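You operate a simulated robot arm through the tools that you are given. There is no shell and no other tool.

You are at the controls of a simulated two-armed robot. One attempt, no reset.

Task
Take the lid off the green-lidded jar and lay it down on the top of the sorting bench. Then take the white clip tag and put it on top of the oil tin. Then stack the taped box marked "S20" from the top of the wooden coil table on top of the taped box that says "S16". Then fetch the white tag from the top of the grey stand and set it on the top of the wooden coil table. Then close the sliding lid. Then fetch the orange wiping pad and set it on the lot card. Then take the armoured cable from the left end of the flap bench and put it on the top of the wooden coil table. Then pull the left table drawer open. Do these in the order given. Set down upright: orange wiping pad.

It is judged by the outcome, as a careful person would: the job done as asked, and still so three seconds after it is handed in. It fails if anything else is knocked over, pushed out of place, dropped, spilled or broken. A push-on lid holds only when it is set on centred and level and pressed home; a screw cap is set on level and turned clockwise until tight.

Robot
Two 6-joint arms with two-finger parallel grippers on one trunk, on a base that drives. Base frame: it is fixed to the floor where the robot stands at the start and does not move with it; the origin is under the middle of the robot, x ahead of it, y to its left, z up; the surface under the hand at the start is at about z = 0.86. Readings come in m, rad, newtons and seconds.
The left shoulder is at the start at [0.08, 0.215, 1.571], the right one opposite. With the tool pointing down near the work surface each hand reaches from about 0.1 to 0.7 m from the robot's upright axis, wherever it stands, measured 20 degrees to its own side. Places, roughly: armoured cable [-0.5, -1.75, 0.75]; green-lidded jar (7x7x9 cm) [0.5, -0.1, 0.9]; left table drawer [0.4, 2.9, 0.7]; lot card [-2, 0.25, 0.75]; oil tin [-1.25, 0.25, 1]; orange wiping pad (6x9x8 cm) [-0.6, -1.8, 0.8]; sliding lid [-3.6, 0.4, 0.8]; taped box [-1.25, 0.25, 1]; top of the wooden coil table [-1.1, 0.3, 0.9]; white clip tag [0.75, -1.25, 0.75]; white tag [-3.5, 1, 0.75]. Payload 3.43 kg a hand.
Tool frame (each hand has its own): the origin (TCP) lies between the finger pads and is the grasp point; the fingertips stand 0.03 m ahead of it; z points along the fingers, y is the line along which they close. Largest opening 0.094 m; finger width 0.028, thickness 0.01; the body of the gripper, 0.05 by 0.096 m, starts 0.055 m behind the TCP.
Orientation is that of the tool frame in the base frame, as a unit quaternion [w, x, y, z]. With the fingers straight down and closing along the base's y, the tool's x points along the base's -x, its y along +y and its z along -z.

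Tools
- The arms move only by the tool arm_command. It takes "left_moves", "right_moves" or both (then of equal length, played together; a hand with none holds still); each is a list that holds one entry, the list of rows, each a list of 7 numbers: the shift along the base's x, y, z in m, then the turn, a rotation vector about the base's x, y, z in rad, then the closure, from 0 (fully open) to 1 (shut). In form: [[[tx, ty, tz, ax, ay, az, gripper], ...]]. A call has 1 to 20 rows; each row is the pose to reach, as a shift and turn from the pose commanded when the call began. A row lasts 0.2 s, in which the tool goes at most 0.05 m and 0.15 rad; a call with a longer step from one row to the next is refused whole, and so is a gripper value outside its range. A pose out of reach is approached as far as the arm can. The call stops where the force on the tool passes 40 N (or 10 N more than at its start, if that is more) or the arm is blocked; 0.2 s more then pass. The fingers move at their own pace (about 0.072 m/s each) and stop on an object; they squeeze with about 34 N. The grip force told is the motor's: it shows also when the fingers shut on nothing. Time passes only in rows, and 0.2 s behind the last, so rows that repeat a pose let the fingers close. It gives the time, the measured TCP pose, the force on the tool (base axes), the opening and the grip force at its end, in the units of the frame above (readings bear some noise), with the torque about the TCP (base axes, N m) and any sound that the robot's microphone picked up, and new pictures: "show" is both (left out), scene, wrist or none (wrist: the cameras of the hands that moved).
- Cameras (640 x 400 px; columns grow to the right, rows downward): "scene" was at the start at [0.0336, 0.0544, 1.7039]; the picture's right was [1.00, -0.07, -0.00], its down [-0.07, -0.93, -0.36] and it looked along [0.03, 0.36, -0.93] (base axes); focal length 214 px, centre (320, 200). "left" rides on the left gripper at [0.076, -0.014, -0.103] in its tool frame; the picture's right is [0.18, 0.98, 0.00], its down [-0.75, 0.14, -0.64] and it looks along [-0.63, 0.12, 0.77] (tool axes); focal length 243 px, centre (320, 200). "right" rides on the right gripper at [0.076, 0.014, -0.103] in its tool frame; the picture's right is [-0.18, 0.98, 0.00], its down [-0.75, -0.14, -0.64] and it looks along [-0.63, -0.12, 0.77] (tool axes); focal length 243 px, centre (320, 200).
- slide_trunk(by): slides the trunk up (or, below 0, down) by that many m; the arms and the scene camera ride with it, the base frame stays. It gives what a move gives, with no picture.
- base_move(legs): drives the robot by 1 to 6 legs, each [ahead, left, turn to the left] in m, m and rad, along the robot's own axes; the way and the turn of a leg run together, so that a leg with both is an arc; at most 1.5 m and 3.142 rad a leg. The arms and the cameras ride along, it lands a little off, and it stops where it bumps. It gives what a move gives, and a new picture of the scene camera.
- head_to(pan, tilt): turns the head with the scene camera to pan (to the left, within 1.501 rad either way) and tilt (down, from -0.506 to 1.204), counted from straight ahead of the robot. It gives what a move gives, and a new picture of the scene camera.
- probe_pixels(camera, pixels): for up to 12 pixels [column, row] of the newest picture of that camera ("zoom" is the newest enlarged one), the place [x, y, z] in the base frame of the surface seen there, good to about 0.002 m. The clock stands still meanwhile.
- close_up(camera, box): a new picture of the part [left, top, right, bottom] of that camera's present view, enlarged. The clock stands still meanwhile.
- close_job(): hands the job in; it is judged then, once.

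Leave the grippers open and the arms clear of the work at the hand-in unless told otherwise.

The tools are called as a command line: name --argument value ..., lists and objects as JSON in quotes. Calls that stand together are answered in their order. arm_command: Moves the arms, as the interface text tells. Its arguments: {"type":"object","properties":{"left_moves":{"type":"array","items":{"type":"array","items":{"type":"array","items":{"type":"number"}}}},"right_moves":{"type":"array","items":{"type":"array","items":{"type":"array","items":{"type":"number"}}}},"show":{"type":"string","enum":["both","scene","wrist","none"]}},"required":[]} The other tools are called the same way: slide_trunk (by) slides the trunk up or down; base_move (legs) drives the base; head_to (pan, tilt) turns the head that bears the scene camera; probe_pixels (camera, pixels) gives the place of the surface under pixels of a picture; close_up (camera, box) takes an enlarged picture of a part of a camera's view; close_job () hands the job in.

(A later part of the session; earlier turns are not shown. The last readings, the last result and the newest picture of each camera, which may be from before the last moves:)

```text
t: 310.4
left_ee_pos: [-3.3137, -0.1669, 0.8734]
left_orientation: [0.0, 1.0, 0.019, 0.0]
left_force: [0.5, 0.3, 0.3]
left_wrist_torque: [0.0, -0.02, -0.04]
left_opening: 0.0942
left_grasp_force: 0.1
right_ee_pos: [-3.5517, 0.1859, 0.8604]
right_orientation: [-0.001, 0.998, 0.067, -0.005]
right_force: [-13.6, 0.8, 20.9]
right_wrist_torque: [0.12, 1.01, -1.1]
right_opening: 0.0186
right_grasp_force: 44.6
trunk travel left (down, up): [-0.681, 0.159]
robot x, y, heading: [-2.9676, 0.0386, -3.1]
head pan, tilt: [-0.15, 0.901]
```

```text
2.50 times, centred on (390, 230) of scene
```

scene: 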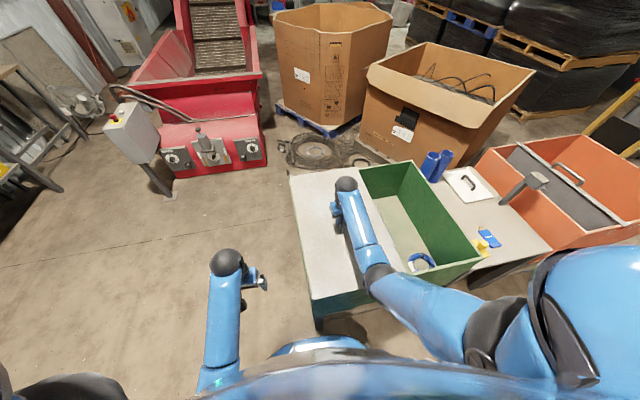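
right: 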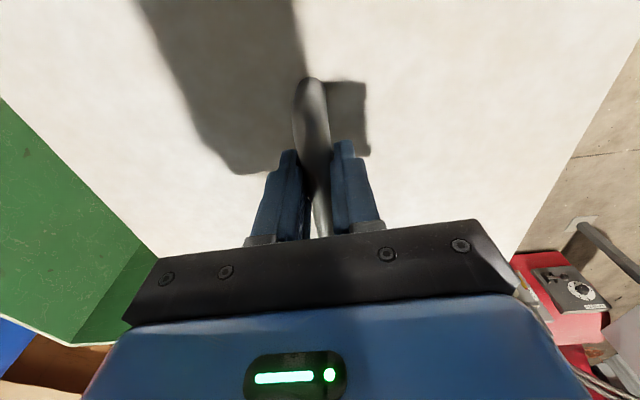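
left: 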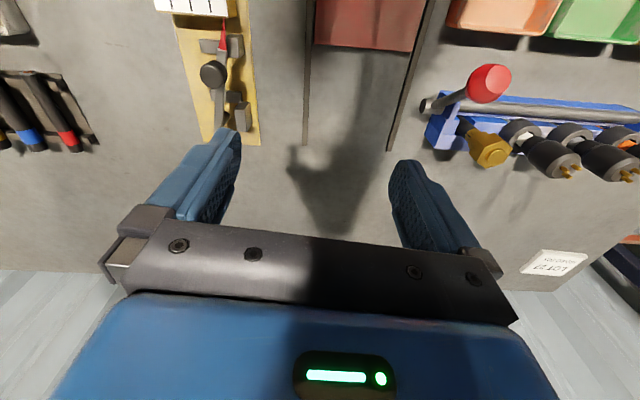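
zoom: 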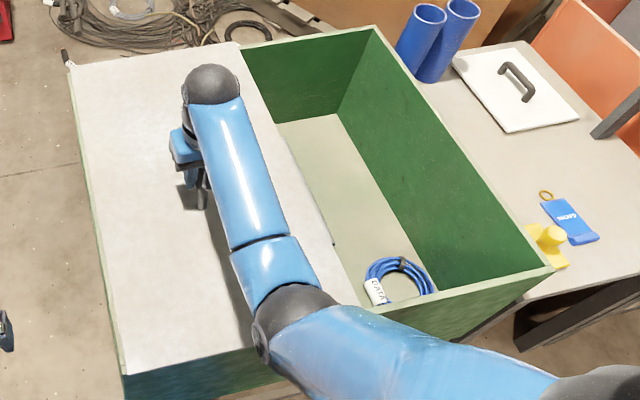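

The lid is almost flush with the left wall. I push the last few mm to feel the stop.

arm_command --right_moves '[[[0.001, -0.004, 0.0, 0, 0, 0, 1], [0.001, -0.008, 0.0, 0, 0, 0, 1], [0.001, -0.012, 0.0, 0, 0, 0, 1], [0.001, -0.016, 0.0, 0, 0, 0, 1], [0.001, -0.016, 0.0, 0, 0, 0, 1]]]' --show "scene"

close_up --camera "scene" --box '[280, 150, 500, 310]'

```text
t: 311.6
left_ee_pos: [-3.314, -0.1654, 0.8734]
left_orientation: [0.002, 1.0, 0.018, -0.001]
left_force: [0.3, 0.1, -0.4]
left_wrist_torque: [0.0, -0.02, -0.01]
left_opening: 0.0942
left_grasp_force: 0.2
right_ee_pos: [-3.5497, 0.1743, 0.8611]
right_orientation: [0.0, 0.998, 0.066, -0.004]
right_force: [-14.2, 20.5, 27.4]
right_wrist_torque: [0.21, -0.59, -0.9]
right_opening: 0.0183
right_grasp_force: 45.1
trunk travel left (down, up): [-0.681, 0.159]
robot x, y, heading: [-2.9696, 0.0361, -3.1]
head pan, tilt: [-0.15, 0.901]
```

scene: 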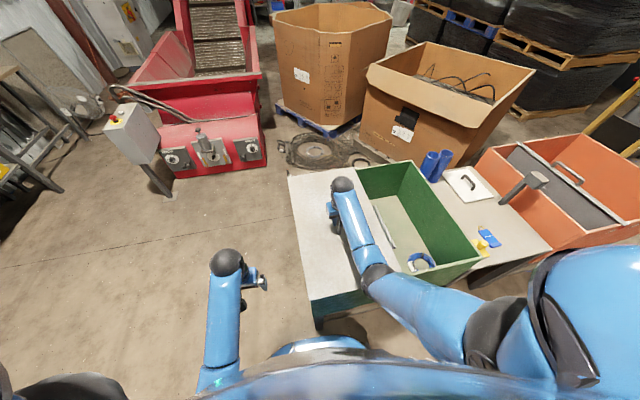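

```text
2.50 times, centred on (390, 230) of scene
```

zoom: 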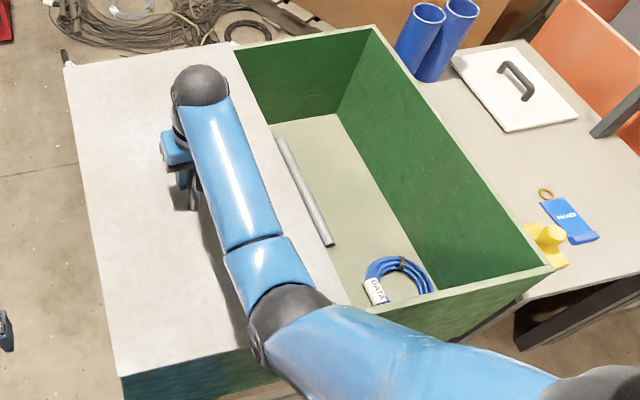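

The lid has hit its stop, flush with the left wall (20 N), covering the sample compartment. I ease the push, open the fingers and lift off.

arm_command --right_moves '[[[0.0, 0.004, 0.0, 0, 0, 0, 1], [0.0, 0.004, 0.0, 0, 0, 0, 0.7], [0.0, 0.004, 0.0, 0, 0, 0, 0.5], [0.0, 0.004, 0.0, 0, 0, 0, 0.3], [0.0, 0.004, 0.0, 0, 0, 0, 0.2], [0.0, 0.004, 0.03, 0, 0, 0, 0.2], [0.0, 0.004, 0.06, 0, 0, 0, 0.2]]]' --show "both"

slide_trunk --by 0.12

```text
t: 313.2
left_ee_pos: [-3.3135, -0.167, 0.8742]
left_orientation: [0.0, 1.0, 0.02, 0.001]
left_force: [-0.2, -0.6, -0.6]
left_wrist_torque: [0.01, -0.02, 0.02]
left_opening: 0.0941
left_grasp_force: 0.2
right_ee_pos: [-3.551, 0.1777, 0.9191]
right_orientation: [-0.001, 0.998, 0.066, -0.002]
right_force: [-0.6, 0.4, -0.5]
right_wrist_torque: [-0.03, 0.04, 0.01]
right_opening: 0.0752
right_grasp_force: 0.1
trunk travel left (down, up): [-0.681, 0.159]
robot x, y, heading: [-2.9693, 0.038, -3.102]
head pan, tilt: [-0.15, 0.901]
```

scene: 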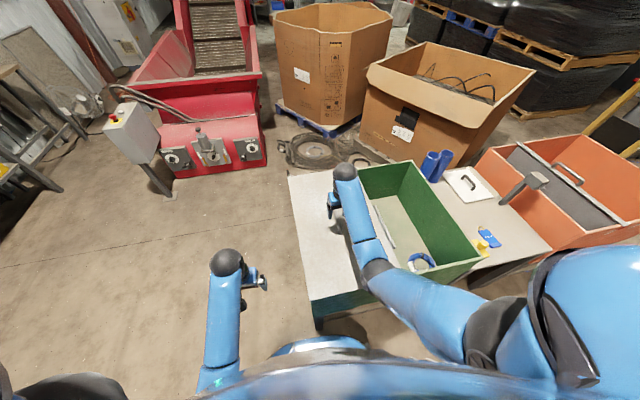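
right: 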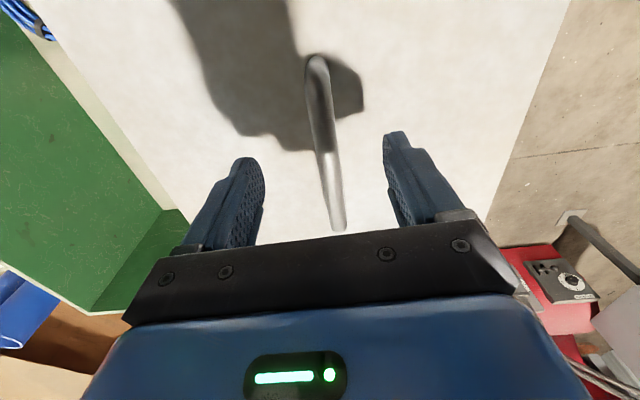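

```text
t: 314.7
left_ee_pos: [-3.3133, -0.1662, 0.9934]
left_orientation: [0.001, 1.0, 0.019, 0.001]
left_force: [0.0, 0.6, 0.5]
left_wrist_torque: [0.01, 0.01, 0.01]
left_opening: 0.094
left_grasp_force: 0.1
right_ee_pos: [-3.551, 0.177, 1.0395]
right_orientation: [0.0, 0.998, 0.069, -0.003]
right_force: [-0.4, -0.3, 0.8]
right_wrist_torque: [0.0, 0.03, -0.01]
right_opening: 0.075
right_grasp_force: 0.1
trunk travel left (down, up): [-0.801, 0.039]
robot x, y, heading: [-2.9725, 0.0385, -3.104]
head pan, tilt: [-0.15, 0.901]
```

Lid closed. Now the orange wiping pad on the flap bench: tuck the arm and drive back along the corridor.

arm_command --right_moves '[[[0.04, 0.01, -0.01, 0, 0, -0.03, 0], [0.08, 0.02, -0.02, 0, 0, -0.07, 0], [0.12, 0.03, -0.03, 0, 0, -0.1, 0], [0.16, 0.04, -0.035, 0, 0, -0.1, 0]]]' --show "none"

base_move --legs '[[-0.28, 0, -0.037], [0, 1.04, 0], [-1.2, 0, 0], [-0.75, 0, 0]]'

head_to --pan 1.0 --tilt 0.6

```text
t: 315.7
left_ee_pos: [-3.3119, -0.1669, 0.9944]
left_orientation: [0.001, 1.0, 0.019, -0.001]
left_force: [0.4, 0.7, 0.3]
left_wrist_torque: [-0.01, 0.03, -0.01]
left_opening: 0.094
left_grasp_force: 0.1
right_ee_pos: [-3.3877, 0.2175, 1.0054]
right_orientation: [0.0, 1.0, 0.018, -0.004]
right_force: [-0.1, -0.6, -0.1]
right_wrist_torque: [0.0, -0.02, -0.02]
right_opening: 0.0942
right_grasp_force: 0.1
trunk travel left (down, up): [-0.801, 0.039]
robot x, y, heading: [-2.9688, 0.0355, -3.103]
head pan, tilt: [-0.15, 0.901]
```

```text
t: 332.1
left_ee_pos: [-1.0891, -1.2125, 0.9927]
left_orientation: [0.002, 1.0, -0.005, 0.0]
left_force: [-0.4, 0.1, -0.1]
left_wrist_torque: [-0.02, -0.02, -0.02]
left_opening: 0.0939
left_grasp_force: 0.3
right_ee_pos: [-1.1446, -0.8246, 1.0041]
right_orientation: [-0.001, 1.0, -0.007, -0.002]
right_force: [-0.8, 0.8, -0.3]
right_wrist_torque: [-0.03, 0.02, 0.0]
right_opening: 0.0943
right_grasp_force: 0.1
trunk travel left (down, up): [-0.801, 0.039]
robot x, y, heading: [-0.7364, -1.024, 3.133]
head pan, tilt: [-0.15, 0.901]
```

scene: 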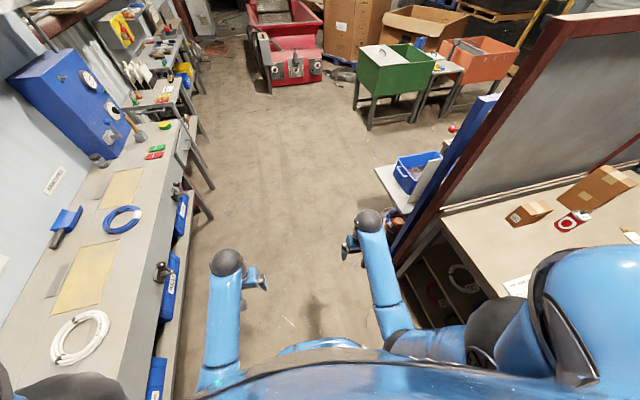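

```text
t: 333.4
left_ee_pos: [-1.0885, -1.2131, 0.9947]
left_orientation: [0.001, 1.0, -0.004, 0.001]
left_force: [0.0, -0.3, -1.0]
left_wrist_torque: [0.0, 0.04, 0.0]
left_opening: 0.094
left_grasp_force: 0.0
right_ee_pos: [-1.1457, -0.8243, 1.0048]
right_orientation: [0.001, 1.0, -0.007, -0.002]
right_force: [-0.3, -1.0, -0.1]
right_wrist_torque: [0.04, -0.01, -0.01]
right_opening: 0.0941
right_grasp_force: 0.1
trunk travel left (down, up): [-0.801, 0.039]
robot x, y, heading: [-0.7344, -1.0241, 3.132]
head pan, tilt: [1.0, 0.6]
```

scene: 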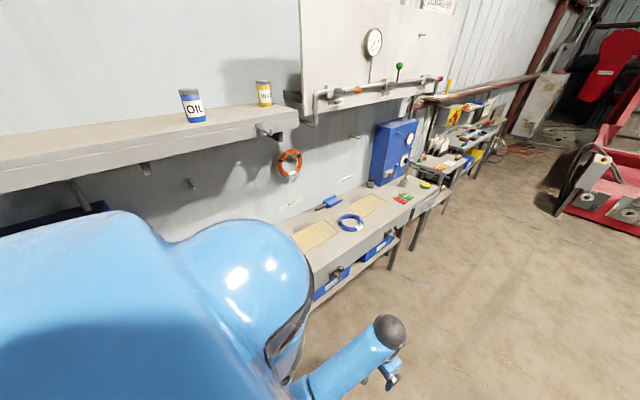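

Turning left to face the flap bench.

base_move --legs '[[0, 0, 1.575]]'

head_to --pan 0.0 --tilt 0.8

```text
t: 337.7
left_ee_pos: [-0.5371, -1.3732, 0.9932]
left_orientation: [0.001, 0.701, 0.713, 0.001]
left_force: [0.6, 0.3, 0.3]
left_wrist_torque: [-0.01, 0.02, 0.0]
left_opening: 0.094
left_grasp_force: 0.2
right_ee_pos: [-0.9225, -1.4408, 1.0047]
right_orientation: [0.003, 0.701, 0.714, -0.002]
right_force: [0.1, -0.1, 0.6]
right_wrist_torque: [0.0, 0.03, 0.02]
right_opening: 0.094
right_grasp_force: 0.0
trunk travel left (down, up): [-0.801, 0.039]
robot x, y, heading: [-0.732, -1.0221, -1.553]
head pan, tilt: [1.0, 0.6]
```

scene: 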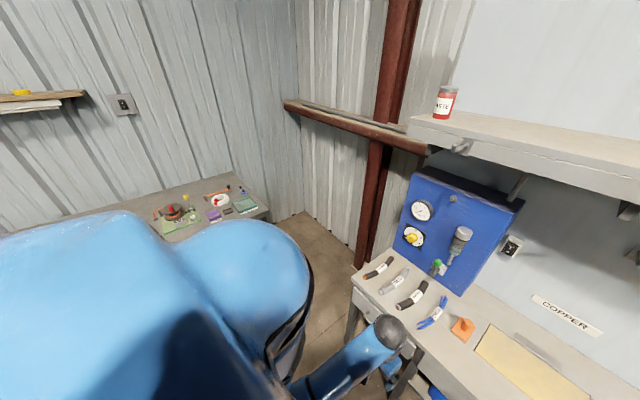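

```text
t: 339.0
left_ee_pos: [-0.5367, -1.3727, 0.9949]
left_orientation: [0.001, 0.7, 0.714, 0.001]
left_force: [1.1, -1.0, -0.5]
left_wrist_torque: [0.01, 0.02, -0.01]
left_opening: 0.094
left_grasp_force: 0.0
right_ee_pos: [-0.9228, -1.4401, 1.005]
right_orientation: [0.003, 0.701, 0.713, -0.003]
right_force: [-0.3, 0.0, 0.4]
right_wrist_torque: [-0.02, -0.03, 0.0]
right_opening: 0.0941
right_grasp_force: 0.0
trunk travel left (down, up): [-0.801, 0.039]
robot x, y, heading: [-0.7306, -1.0244, -1.552]
head pan, tilt: [0.0, 0.799]
```

scene: 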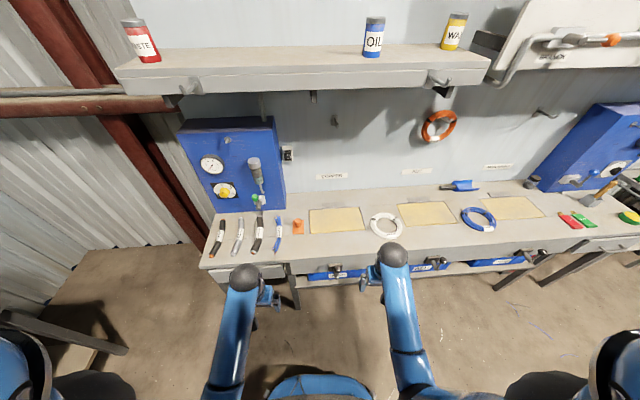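

I see four cable pieces at the left end and an orange pad at (298,226). Zooming.

close_up --camera "scene" --box '[195, 170, 335, 270]'

probe_pixels --camera "zoom" --pixels '[[470, 245], [470, 275], [110, 285], [195, 290], [285, 300], [378, 280], [330, 350], [440, 200], [80, 390], [260, 190]]'

```text
4.00 times, centred on (265, 220) of scene
```

zoom: 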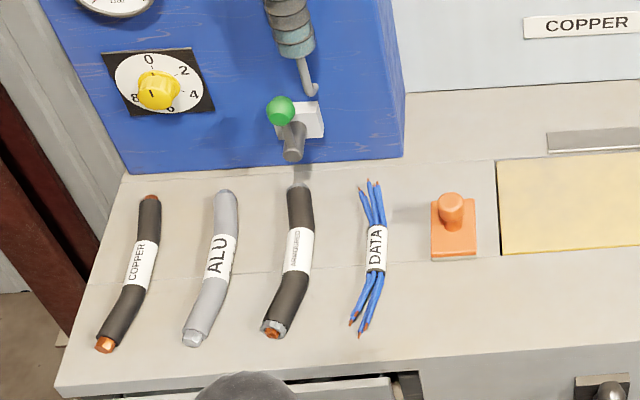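

```text
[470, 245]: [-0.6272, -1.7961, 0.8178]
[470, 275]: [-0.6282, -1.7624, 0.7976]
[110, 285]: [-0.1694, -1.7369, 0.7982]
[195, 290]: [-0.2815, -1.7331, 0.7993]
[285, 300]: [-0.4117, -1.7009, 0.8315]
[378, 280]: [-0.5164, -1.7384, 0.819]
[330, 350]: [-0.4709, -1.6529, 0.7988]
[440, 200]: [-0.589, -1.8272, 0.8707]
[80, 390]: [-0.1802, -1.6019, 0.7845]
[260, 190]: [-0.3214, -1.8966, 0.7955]
```

The orange pad has an upright knob. The third piece seems to be "ARMOURED". Zooming closer to both.

close_up --camera "scene" --box '[245, 205, 325, 265]'

probe_pixels --camera "zoom" --pixels '[[431, 95], [430, 110], [407, 115], [453, 115], [430, 145], [398, 110], [468, 110], [472, 205], [398, 213], [435, 180]]'

```text
6.67 times, centred on (285, 235) of scene
```

zoom: 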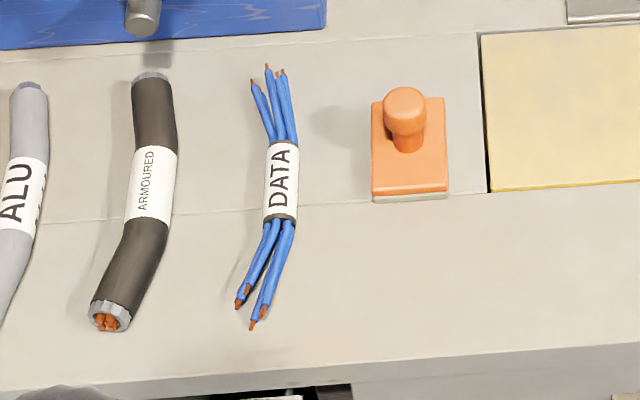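

```text
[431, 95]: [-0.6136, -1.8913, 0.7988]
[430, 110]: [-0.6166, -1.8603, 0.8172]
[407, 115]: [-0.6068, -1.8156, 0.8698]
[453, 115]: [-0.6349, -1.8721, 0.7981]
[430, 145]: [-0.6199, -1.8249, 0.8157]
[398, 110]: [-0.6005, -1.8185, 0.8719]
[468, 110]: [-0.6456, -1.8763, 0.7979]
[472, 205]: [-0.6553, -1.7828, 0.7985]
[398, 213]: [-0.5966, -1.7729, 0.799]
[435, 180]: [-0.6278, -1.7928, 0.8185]
```

Pad: knob at (−0.604,−1.82), top ≈0.878, base plate top 0.8165, bench 0.798. I'll drive so the right shoulder faces it: shift left (+x) 0.33 and ahead 0.2.

base_move --legs '[[0, 0.33, -0.018], [0.2, 0, 0]]'

head_to --pan -0.1 --tilt 0.9

close_up --camera "scene" --box '[260, 120, 420, 220]'

```text
t: 342.4
left_ee_pos: [-0.2072, -1.5693, 0.9954]
left_orientation: [0.002, 0.706, 0.708, 0.0]
left_force: [0.5, 0.1, 1.1]
left_wrist_torque: [-0.04, -0.01, 0.02]
left_opening: 0.0941
left_grasp_force: 0.1
right_ee_pos: [-0.5941, -1.6329, 1.0062]
right_orientation: [0.003, 0.707, 0.708, -0.004]
right_force: [-0.7, 0.0, 1.6]
right_wrist_torque: [-0.03, 0.03, 0.02]
right_opening: 0.094
right_grasp_force: 0.0
trunk travel left (down, up): [-0.801, 0.039]
robot x, y, heading: [-0.3976, -1.2221, -1.565]
head pan, tilt: [0.0, 0.799]
```

scene: 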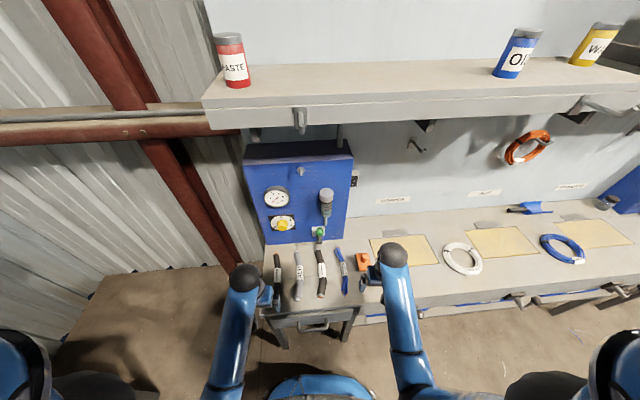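

```text
t: 343.1
left_ee_pos: [-0.2066, -1.5729, 0.9943]
left_orientation: [0.002, 0.706, 0.708, 0.0]
left_force: [0.2, 0.7, 0.2]
left_wrist_torque: [-0.01, 0.01, -0.01]
left_opening: 0.0939
left_grasp_force: 0.1
right_ee_pos: [-0.5926, -1.6338, 1.0059]
right_orientation: [0.002, 0.707, 0.707, -0.003]
right_force: [0.0, -0.3, -0.1]
right_wrist_torque: [-0.02, -0.04, -0.01]
right_opening: 0.0942
right_grasp_force: 0.0
trunk travel left (down, up): [-0.801, 0.039]
robot x, y, heading: [-0.3953, -1.2241, -1.565]
head pan, tilt: [-0.099, 0.901]
```

scene: 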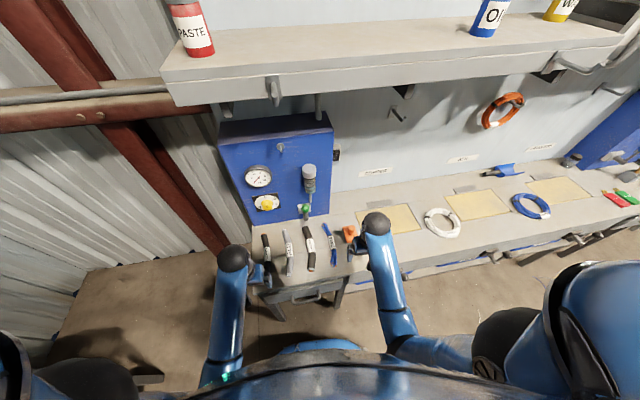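

```text
4.00 times, centred on (340, 170) of scene
```

zoom: 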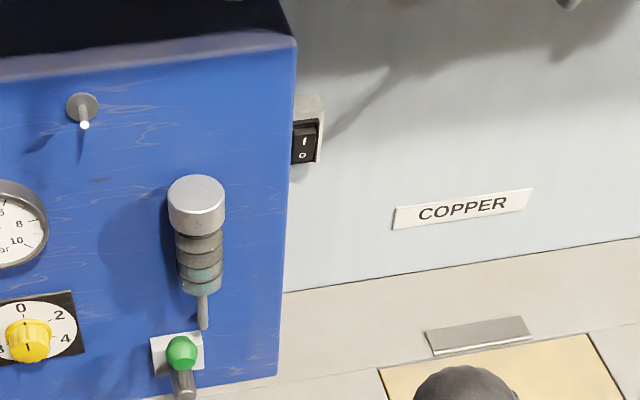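

Moving the right hand toward the pad at z≈1.0 and checking with the wrist camera.

arm_command --right_moves '[[[-0.003, -0.04, 0, 0, 0, 0, 0], [-0.006, -0.08, 0, 0, 0, 0, 0], [-0.01, -0.12, 0, 0, 0, 0, 0]]]' --show "wrist"

```text
t: 343.9
left_ee_pos: [-0.2054, -1.573, 0.9936]
left_orientation: [0.0, 0.706, 0.708, 0.001]
left_force: [-0.1, 0.2, -0.1]
left_wrist_torque: [-0.01, -0.06, 0.02]
left_opening: 0.0939
left_grasp_force: 0.0
right_ee_pos: [-0.6045, -1.7566, 1.0037]
right_orientation: [0.001, 0.706, 0.708, -0.002]
right_force: [0.4, 0.0, -0.2]
right_wrist_torque: [0.03, 0.03, 0.01]
right_opening: 0.094
right_grasp_force: 0.0
trunk travel left (down, up): [-0.801, 0.039]
robot x, y, heading: [-0.3995, -1.2217, -1.562]
head pan, tilt: [-0.099, 0.901]
```

right: 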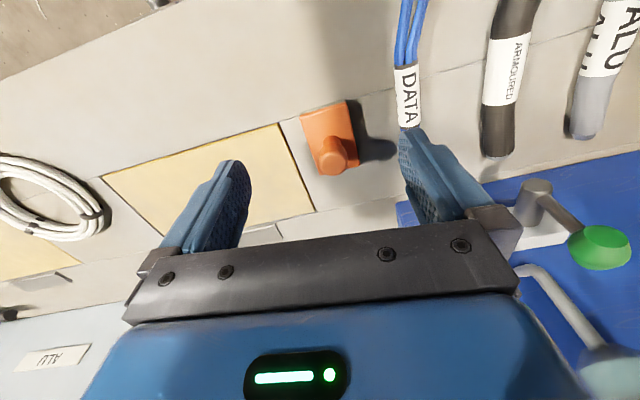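

Probing the pad from this view.

close_up --camera "right" --box '[280, 80, 400, 190]'

probe_pixels --camera "right" --pixels '[[332, 162], [325, 162], [340, 163], [332, 150], [302, 117], [345, 103], [358, 160], [318, 173], [330, 115]]'

```text
3.64 times, centred on (340, 135) of right
```

zoom: 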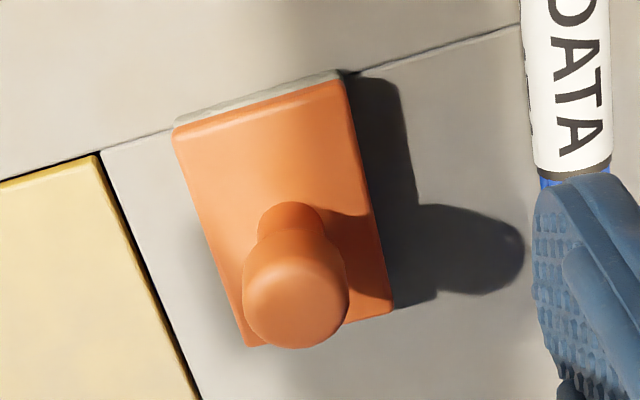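

```text
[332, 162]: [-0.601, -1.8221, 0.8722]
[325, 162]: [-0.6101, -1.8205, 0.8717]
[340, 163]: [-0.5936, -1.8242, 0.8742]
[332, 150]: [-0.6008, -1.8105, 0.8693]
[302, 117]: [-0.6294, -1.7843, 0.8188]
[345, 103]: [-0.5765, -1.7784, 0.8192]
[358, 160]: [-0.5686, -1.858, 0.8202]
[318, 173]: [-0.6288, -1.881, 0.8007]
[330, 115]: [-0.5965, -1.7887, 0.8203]
```

The pad is yawed ≈+0.1; knob centre (−0.600,−1.825). I move over it with opening ~0.07 and descend to z≈0.89, then check.

arm_command --right_moves '[[[0.002, -0.035, 0.0, 0, 0, 0.05, 0.25], [0.0045, -0.068, 0.0, 0, 0, 0.1, 0.25], [0.0045, -0.068, -0.04, 0, 0, 0.1, 0.25], [0.0045, -0.068, -0.08, 0, 0, 0.1, 0.25], [0.0045, -0.068, -0.11, 0, 0, 0.1, 0.25], [0.0045, -0.068, -0.11, 0, 0, 0.1, 0.25]]]' --show "wrist"

```text
t: 345.3
left_ee_pos: [-0.2069, -1.5731, 0.9925]
left_orientation: [0.001, 0.706, 0.708, 0.0]
left_force: [1.3, -0.3, -0.1]
left_wrist_torque: [0.03, 0.0, 0.02]
left_opening: 0.0943
left_grasp_force: 0.1
right_ee_pos: [-0.6002, -1.8249, 0.8954]
right_orientation: [0.003, 0.67, 0.742, -0.002]
right_force: [-1.3, 0.4, 0.1]
right_wrist_torque: [-0.03, 0.01, 0.01]
right_opening: 0.0705
right_grasp_force: 0.1
trunk travel left (down, up): [-0.801, 0.039]
robot x, y, heading: [-0.4022, -1.2232, -1.568]
head pan, tilt: [-0.099, 0.901]
```

right: 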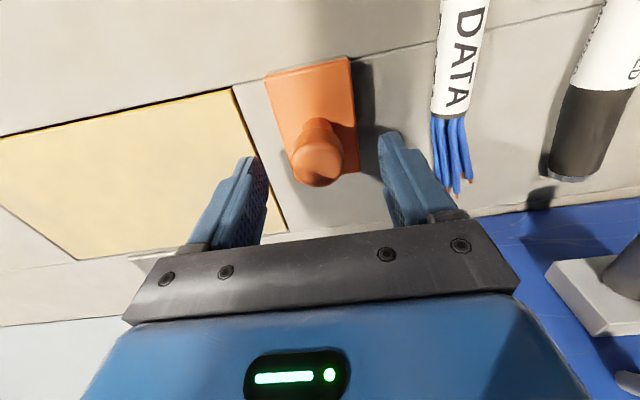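

Knob is centred between the fingers. Lower to z≈0.860 and close.

arm_command --right_moves '[[[0, 0, -0.018, 0, 0, 0, 0.25], [0, 0, -0.035, 0, 0, 0, 0.25], [0, 0, -0.035, 0, 0, 0, 0.5], [0, 0, -0.035, 0, 0, 0, 0.8], [0, 0, -0.035, 0, 0, 0, 1], [0, 0, -0.035, 0, 0, 0, 1]]]' --show "wrist"

```text
t: 346.7
left_ee_pos: [-0.2061, -1.574, 0.9931]
left_orientation: [0.0, 0.706, 0.709, 0.001]
left_force: [0.8, 0.0, 0.1]
left_wrist_torque: [0.01, 0.02, 0.01]
left_opening: 0.0941
left_grasp_force: 0.0
right_ee_pos: [-0.6002, -1.8216, 0.8593]
right_orientation: [0.002, 0.67, 0.742, -0.002]
right_force: [0.2, 1.2, -0.8]
right_wrist_torque: [0.04, -0.03, -0.04]
right_opening: 0.0329
right_grasp_force: 33.9
trunk travel left (down, up): [-0.801, 0.039]
robot x, y, heading: [-0.3999, -1.2215, -1.563]
head pan, tilt: [-0.099, 0.901]
```

right: 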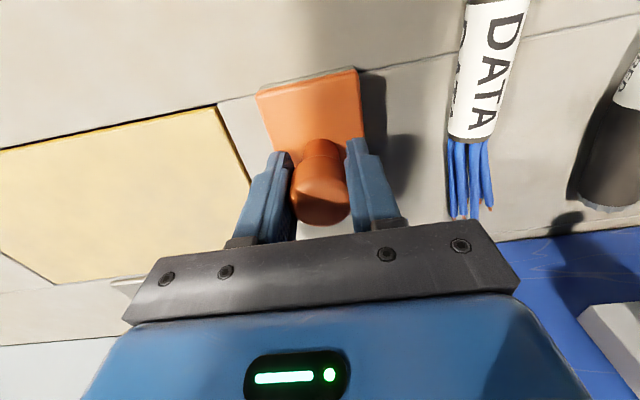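

Gripped (0.033). Lifting and drawing back.

arm_command --right_moves '[[[0, 0, 0.02, 0, 0, 0, 1], [0, 0, 0.06, 0, 0, 0, 1], [0, 0, 0.1, 0, 0, 0, 1], [0, 0.01, 0.135, 0, 0, 0, 1], [0, 0.05, 0.14, 0, 0, -0.05, 1], [0, 0.1, 0.14, 0, 0, -0.1, 1], [0, 0.15, 0.14, 0, 0, -0.1, 1], [0, 0.19, 0.14, 0, 0, -0.1, 1]]]' --show "both"

```text
t: 348.5
left_ee_pos: [-0.2064, -1.5729, 0.9935]
left_orientation: [0.001, 0.706, 0.708, 0.0]
left_force: [-0.1, -0.1, -0.8]
left_wrist_torque: [-0.02, 0.02, 0.01]
left_opening: 0.0937
left_grasp_force: 0.0
right_ee_pos: [-0.5986, -1.631, 0.9993]
right_orientation: [0.003, 0.706, 0.708, -0.003]
right_force: [-1.0, 0.6, -1.1]
right_wrist_torque: [0.0, 0.0, 0.03]
right_opening: 0.0329
right_grasp_force: 34.3
trunk travel left (down, up): [-0.801, 0.039]
robot x, y, heading: [-0.3966, -1.223, -1.563]
head pan, tilt: [-0.099, 0.901]
```

scene: 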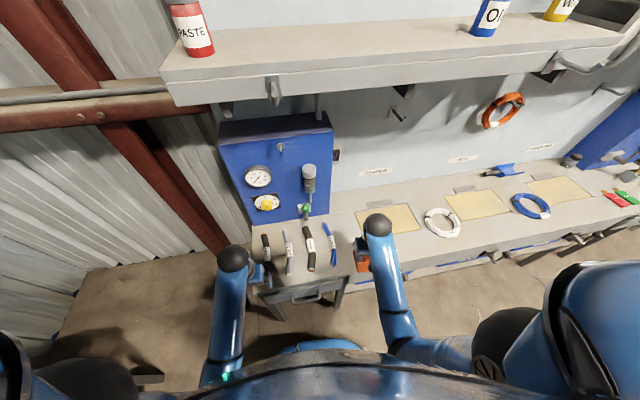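
right: 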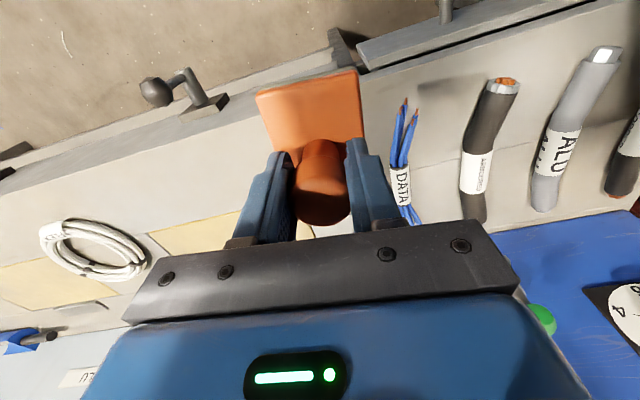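

Pad held level. I drive: back off, turn to face +x, reverse along the corridor to x≈−2.65, then sidestep left to y≈0.42.

base_move --legs '[[-0.22, 0, 0], [0, 0, 1.563], [-1.2, 0, 0], [-1.05, 0, 0]]'

head_to --pan 0.7 --tilt 0.6

```text
t: 364.6
left_ee_pos: [-2.2795, -0.8242, 0.9927]
left_orientation: [-0.001, 0.002, 1.0, 0.001]
left_force: [-0.3, -0.4, 0.4]
left_wrist_torque: [0.01, 0.04, 0.0]
left_opening: 0.0941
left_grasp_force: 0.0
right_ee_pos: [-2.2248, -1.218, 0.9975]
right_orientation: [0.003, 0.004, 1.0, 0.0]
right_force: [0.6, 0.1, -1.1]
right_wrist_torque: [0.01, 0.01, 0.0]
right_opening: 0.0327
right_grasp_force: 34.3
trunk travel left (down, up): [-0.801, 0.039]
robot x, y, heading: [-2.633, -1.0157, -0.003]
head pan, tilt: [-0.099, 0.901]
```

scene: 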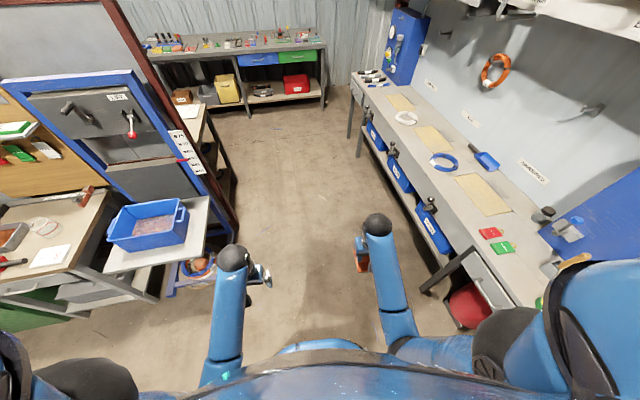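

```text
t: 365.8
left_ee_pos: [-2.281, -0.8249, 0.9927]
left_orientation: [0.0, 0.003, 1.0, 0.0]
left_force: [-0.3, 0.4, -0.4]
left_wrist_torque: [0.0, -0.01, 0.02]
left_opening: 0.0941
left_grasp_force: 0.1
right_ee_pos: [-2.2254, -1.2172, 0.9993]
right_orientation: [0.002, 0.004, 1.0, 0.0]
right_force: [0.9, -0.9, -0.9]
right_wrist_torque: [0.02, 0.03, 0.02]
right_opening: 0.0329
right_grasp_force: 33.8
trunk travel left (down, up): [-0.801, 0.039]
robot x, y, heading: [-2.6334, -1.0156, -0.003]
head pan, tilt: [0.7, 0.6]
```

scene: 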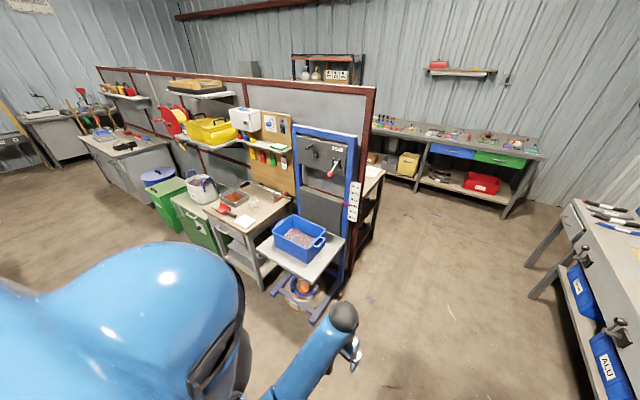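

Strafing left to y≈0.42.

base_move --legs '[[0, 1.42, 0]]'

head_to --pan -0.15 --tilt 0.85

close_up --camera "scene" --box '[300, 120, 460, 250]'

```text
t: 372.8
left_ee_pos: [-2.2751, 0.5967, 0.9931]
left_orientation: [0.0, 0.002, 1.0, 0.0]
left_force: [-0.2, 0.1, 0.2]
left_wrist_torque: [-0.02, 0.03, 0.01]
left_opening: 0.0939
left_grasp_force: 0.0
right_ee_pos: [-2.2194, 0.2036, 0.9983]
right_orientation: [0.004, 0.004, 1.0, 0.0]
right_force: [-0.3, 0.1, -0.5]
right_wrist_torque: [-0.03, 0.0, 0.01]
right_opening: 0.033
right_grasp_force: 33.9
trunk travel left (down, up): [-0.801, 0.039]
robot x, y, heading: [-2.625, 0.4047, -0.001]
head pan, tilt: [0.7, 0.6]
```

scene: 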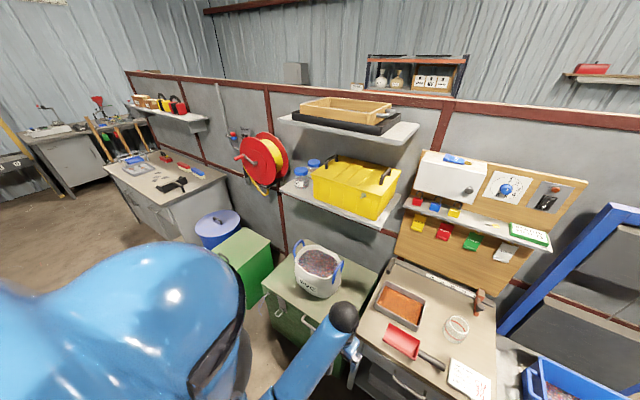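

```text
t: 374.0
left_ee_pos: [-2.2741, 0.5957, 0.9946]
left_orientation: [-0.001, 0.002, 1.0, 0.001]
left_force: [0.8, -0.7, -0.3]
left_wrist_torque: [-0.02, -0.02, -0.02]
left_opening: 0.094
left_grasp_force: 0.0
right_ee_pos: [-2.219, 0.2036, 0.9987]
right_orientation: [0.004, 0.004, 1.0, 0.0]
right_force: [-0.1, 0.2, -1.1]
right_wrist_torque: [-0.01, 0.03, 0.05]
right_opening: 0.0326
right_grasp_force: 33.9
trunk travel left (down, up): [-0.801, 0.039]
robot x, y, heading: [-2.6242, 0.4067, -0.007]
head pan, tilt: [-0.15, 0.85]
```

scene: 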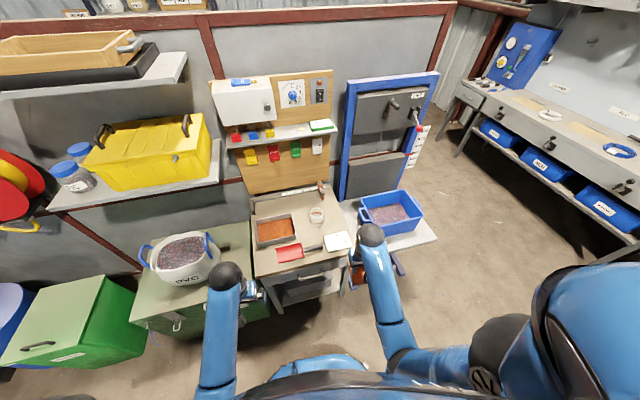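

```text
3.08 times, centred on (380, 185) of scene
```

zoom: 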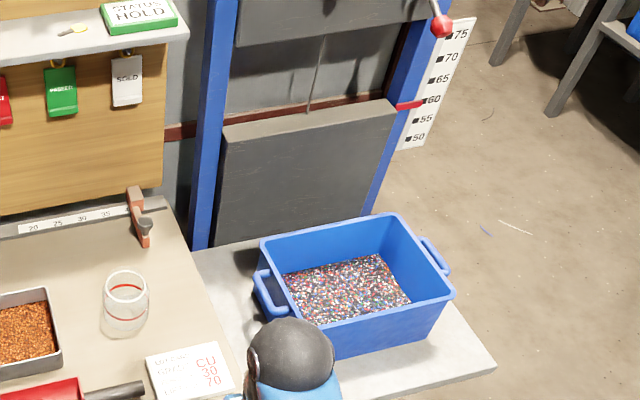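

The lot card is around (338,241). Zooming on it and probing the corners and neighbours.

close_up --camera "scene" --box '[260, 190, 380, 280]'

probe_pixels --camera "zoom" --pixels '[[340, 240], [465, 222], [350, 320], [410, 270], [480, 290], [310, 290], [220, 330], [325, 120], [200, 300], [345, 245], [300, 340]]'

```text
4.44 times, centred on (320, 235) of scene
```

zoom: 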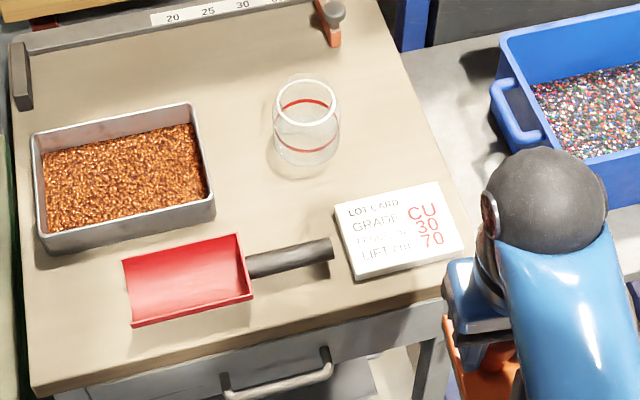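

```text
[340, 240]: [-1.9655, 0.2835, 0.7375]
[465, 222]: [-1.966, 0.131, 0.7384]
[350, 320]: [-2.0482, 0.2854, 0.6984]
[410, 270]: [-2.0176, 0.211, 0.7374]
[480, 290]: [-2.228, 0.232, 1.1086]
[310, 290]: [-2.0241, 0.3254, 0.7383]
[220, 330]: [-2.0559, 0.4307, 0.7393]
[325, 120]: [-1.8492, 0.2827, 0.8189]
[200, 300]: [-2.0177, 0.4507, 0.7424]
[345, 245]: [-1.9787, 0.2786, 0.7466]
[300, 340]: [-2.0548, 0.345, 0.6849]
```

probe_pixels --camera "zoom" --pixels '[[340, 215], [434, 187], [458, 244], [358, 272], [400, 230], [345, 250], [330, 245], [300, 255], [285, 170], [335, 130], [450, 200], [375, 275]]'

```text
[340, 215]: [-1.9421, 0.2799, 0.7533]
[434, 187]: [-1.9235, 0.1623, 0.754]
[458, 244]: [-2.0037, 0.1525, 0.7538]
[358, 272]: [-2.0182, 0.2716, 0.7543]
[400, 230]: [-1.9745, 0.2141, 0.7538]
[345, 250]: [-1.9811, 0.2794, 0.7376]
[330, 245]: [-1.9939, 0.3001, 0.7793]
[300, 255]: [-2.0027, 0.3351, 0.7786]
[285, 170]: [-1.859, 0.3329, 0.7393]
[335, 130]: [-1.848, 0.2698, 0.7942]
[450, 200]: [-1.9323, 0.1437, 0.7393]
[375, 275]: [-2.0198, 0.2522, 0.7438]
```

Card: centre (−1.972,0.2165), top 0.754, 0.083 deep × 0.125 wide, yaw ≈+0.15. I'd like the pad's 9 cm side along the card's long side, so I'll drive 0.13 ahead, then turn the hand by −1.42 rad in free space.

base_move --legs '[[0.13, 0, 0]]'

arm_command --right_moves '[[[0.01, 0, 0.0, 0, 0, -0.14, 1], [0.02, 0, 0.0, 0, 0, -0.28, 1], [0.03, 0, 0.0, 0, 0, -0.42, 1], [0.04, 0, 0.0, 0, 0, -0.56, 1], [0.05, 0, 0.0, 0, 0, -0.7, 1], [0.06, 0, 0.0, 0, 0, -0.84, 1]]]' --show "both"

```text
t: 375.3
left_ee_pos: [-2.1487, 0.5939, 0.9944]
left_orientation: [0.002, 0.004, 1.0, 0.001]
left_force: [-0.6, 0.5, 0.2]
left_wrist_torque: [-0.01, 0.0, -0.06]
left_opening: 0.0939
left_grasp_force: 0.0
right_ee_pos: [-2.094, 0.2018, 0.9989]
right_orientation: [0.005, 0.005, 1.0, 0.0]
right_force: [0.4, -0.1, -0.6]
right_wrist_torque: [0.02, -0.03, 0.01]
right_opening: 0.0326
right_grasp_force: 33.7
trunk travel left (down, up): [-0.801, 0.039]
robot x, y, heading: [-2.4967, 0.4095, -0.012]
head pan, tilt: [-0.15, 0.85]
```

scene: 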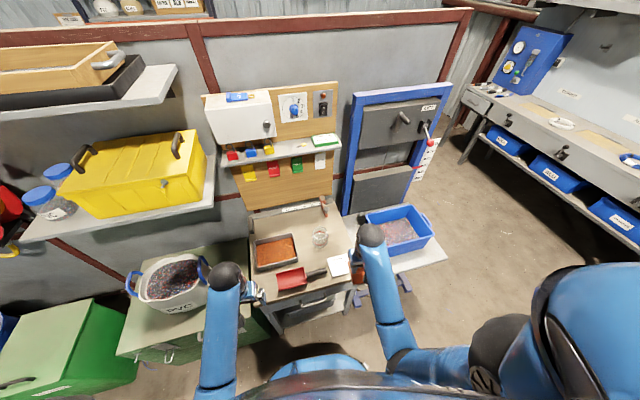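

```text
t: 376.7
left_ee_pos: [-2.1471, 0.5942, 0.9938]
left_orientation: [0.0, 0.004, 1.0, 0.0]
left_force: [0.9, -0.6, -0.1]
left_wrist_torque: [-0.02, 0.01, -0.01]
left_opening: 0.0942
left_grasp_force: 0.0
right_ee_pos: [-2.0301, 0.2023, 0.9978]
right_orientation: [0.004, 0.413, 0.911, -0.001]
right_force: [-0.5, -0.4, -0.5]
right_wrist_torque: [0.01, 0.0, 0.01]
right_opening: 0.0329
right_grasp_force: 34.1
trunk travel left (down, up): [-0.801, 0.039]
robot x, y, heading: [-2.4973, 0.4039, -0.003]
head pan, tilt: [-0.15, 0.85]
```

scene: 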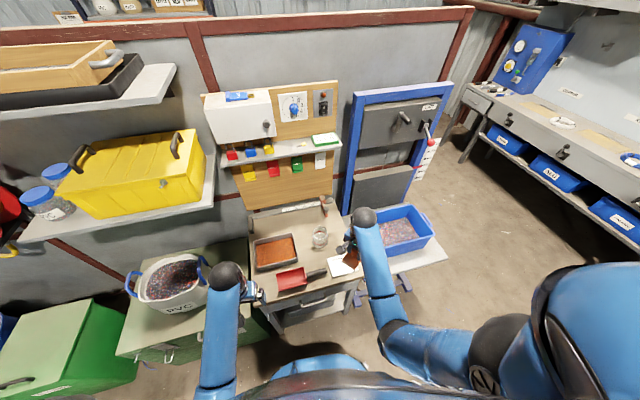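
right: 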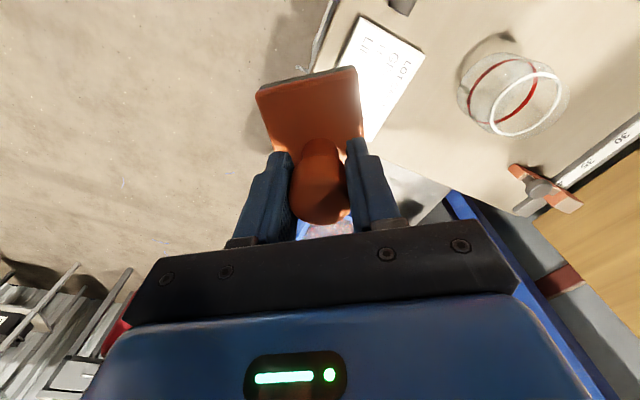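

Rotation works. Continue to a total of −1.42 rad and centre over the card, then lower to z≈0.84.

arm_command --right_moves '[[[0.015, 0.003, 0.0, 0, 0, -0.14, 1], [0.03, 0.007, 0.0, 0, 0, -0.28, 1], [0.045, 0.01, 0.0, 0, 0, -0.42, 1], [0.058, 0.014, 0.0, 0, 0, -0.56, 1], [0.058, 0.014, -0.03, 0, 0, -0.57, 1], [0.058, 0.014, -0.07, 0, 0, -0.57, 1], [0.058, 0.014, -0.11, 0, 0, -0.57, 1], [0.058, 0.014, -0.15, 0, 0, -0.57, 1], [0.058, 0.014, -0.155, 0, 0, -0.57, 1]]]' --show "both"

close_up --camera "scene" --box '[280, 210, 400, 300]'

```text
t: 378.7
left_ee_pos: [-2.1466, 0.5942, 0.9938]
left_orientation: [-0.002, 0.005, 1.0, 0.001]
left_force: [-1.1, 0.2, -0.2]
left_wrist_torque: [-0.02, -0.01, 0.01]
left_opening: 0.0941
left_grasp_force: 0.1
right_ee_pos: [-1.9737, 0.2171, 0.844]
right_orientation: [0.002, 0.652, 0.758, -0.003]
right_force: [0.2, -0.2, -1.0]
right_wrist_torque: [0.02, -0.02, 0.0]
right_opening: 0.0329
right_grasp_force: 33.9
trunk travel left (down, up): [-0.801, 0.039]
robot x, y, heading: [-2.5013, 0.4039, -0.004]
head pan, tilt: [-0.15, 0.85]
```

scene: 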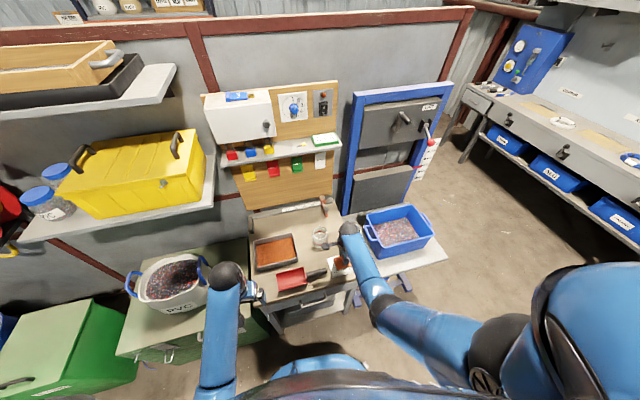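
right: 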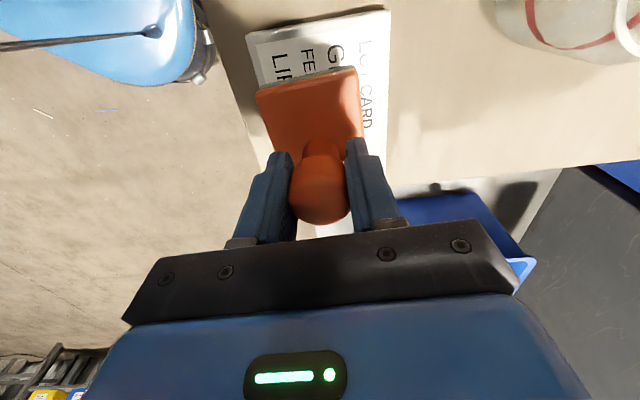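

```text
4.44 times, centred on (340, 255) of scene
```

zoom: 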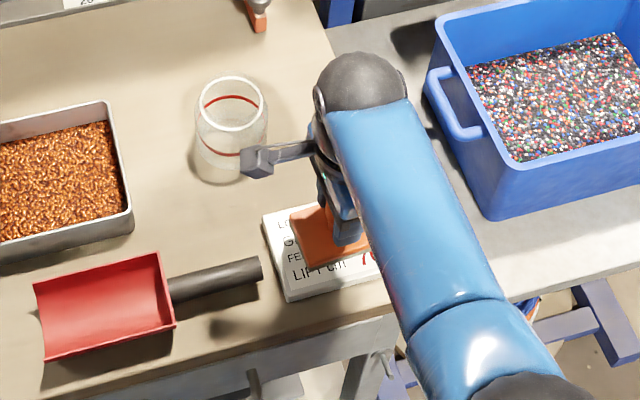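

Well aligned over the card. Lowering to contact.

arm_command --right_moves '[[[0.001, -0.001, -0.012, 0, 0, 0, 1], [0.001, -0.001, -0.021, 0, 0, 0, 1], [0.001, -0.001, -0.025, 0, 0, 0, 1], [0.001, -0.001, -0.025, 0, 0, 0, 1]]]' --show "none"

```text
t: 379.7
left_ee_pos: [-2.1455, 0.5943, 0.9926]
left_orientation: [-0.002, 0.004, 1.0, 0.001]
left_force: [0.3, -0.1, -0.2]
left_wrist_torque: [0.01, 0.0, 0.02]
left_opening: 0.0937
left_grasp_force: 0.1
right_ee_pos: [-1.9731, 0.2163, 0.8176]
right_orientation: [0.001, 0.651, 0.759, -0.002]
right_force: [0.2, -0.8, -0.1]
right_wrist_torque: [0.0, 0.02, 0.0]
right_opening: 0.0326
right_grasp_force: 34.3
trunk travel left (down, up): [-0.801, 0.039]
robot x, y, heading: [-2.4979, 0.4068, -0.008]
head pan, tilt: [-0.15, 0.85]
```

arm_command --right_moves '[[[0, 0, -0.0015, 0, 0, 0, 1], [0, 0, -0.003, 0, 0, 0, 1], [0, 0, -0.0045, 0, 0, 0, 1], [0, 0, -0.0045, 0, 0, 0, 1]]]' --show "none"

```text
t: 380.7
left_ee_pos: [-2.1485, 0.5943, 0.9938]
left_orientation: [0.0, 0.005, 1.0, 0.002]
left_force: [-0.5, -0.2, -0.4]
left_wrist_torque: [0.02, -0.01, 0.0]
left_opening: 0.0941
left_grasp_force: 0.0
right_ee_pos: [-1.9731, 0.2156, 0.8154]
right_orientation: [0.004, 0.652, 0.758, -0.001]
right_force: [-1.2, -1.8, 16.9]
right_wrist_torque: [0.61, 0.23, 0.07]
right_opening: 0.0329
right_grasp_force: 34.5
trunk travel left (down, up): [-0.801, 0.039]
robot x, y, heading: [-2.4984, 0.404, -0.008]
head pan, tilt: [-0.15, 0.85]
```

Contact (17 N). Ease up 1.5 mm, open, and lift.

arm_command --right_moves '[[[0, 0, 0.0015, 0, 0, 0, 1], [0, 0, 0.0015, 0, 0, 0, 0.6], [0, 0, 0.0015, 0, 0, 0, 0.4], [0, 0, 0.0015, 0, 0, 0, 0.3], [0, 0, 0.03, 0, 0, 0, 0.3], [0, 0, 0.07, 0, 0, 0, 0.3], [0, 0, 0.11, 0, 0, 0, 0.3], [-0.02, 0, 0.15, 0, 0, 0, 0.3]]]' --show "both"

close_up --camera "right" --box '[220, 0, 440, 180]'

```text
t: 382.5
left_ee_pos: [-2.1474, 0.5935, 0.9926]
left_orientation: [0.0, 0.004, 1.0, 0.002]
left_force: [0.2, 0.6, 0.2]
left_wrist_torque: [-0.01, -0.05, -0.01]
left_opening: 0.0941
left_grasp_force: 0.0
right_ee_pos: [-1.9935, 0.214, 0.9665]
right_orientation: [0.002, 0.652, 0.758, -0.001]
right_force: [-0.1, 0.0, 0.7]
right_wrist_torque: [0.02, -0.01, 0.03]
right_opening: 0.066
right_grasp_force: 0.0
trunk travel left (down, up): [-0.801, 0.039]
robot x, y, heading: [-2.497, 0.4047, -0.008]
head pan, tilt: [-0.15, 0.85]
```

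scene: 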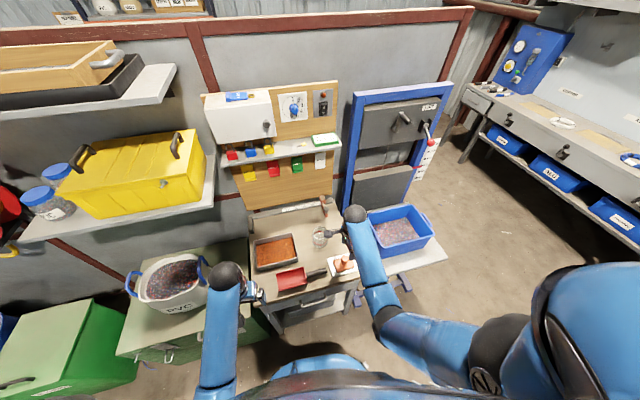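
right: 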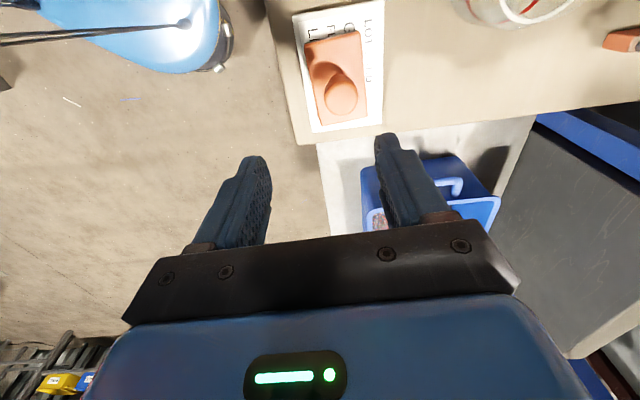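

```text
2.22 times, centred on (330, 90) of right
```

zoom: 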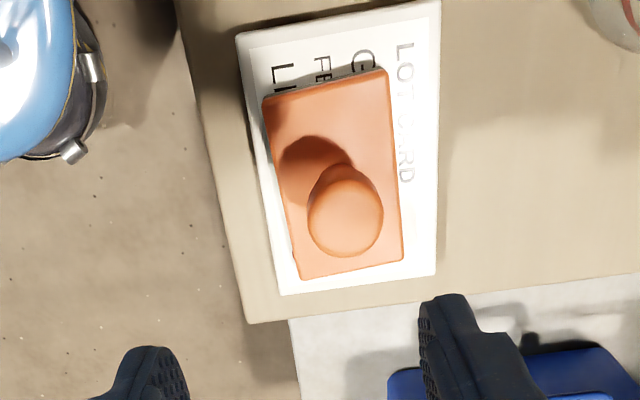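

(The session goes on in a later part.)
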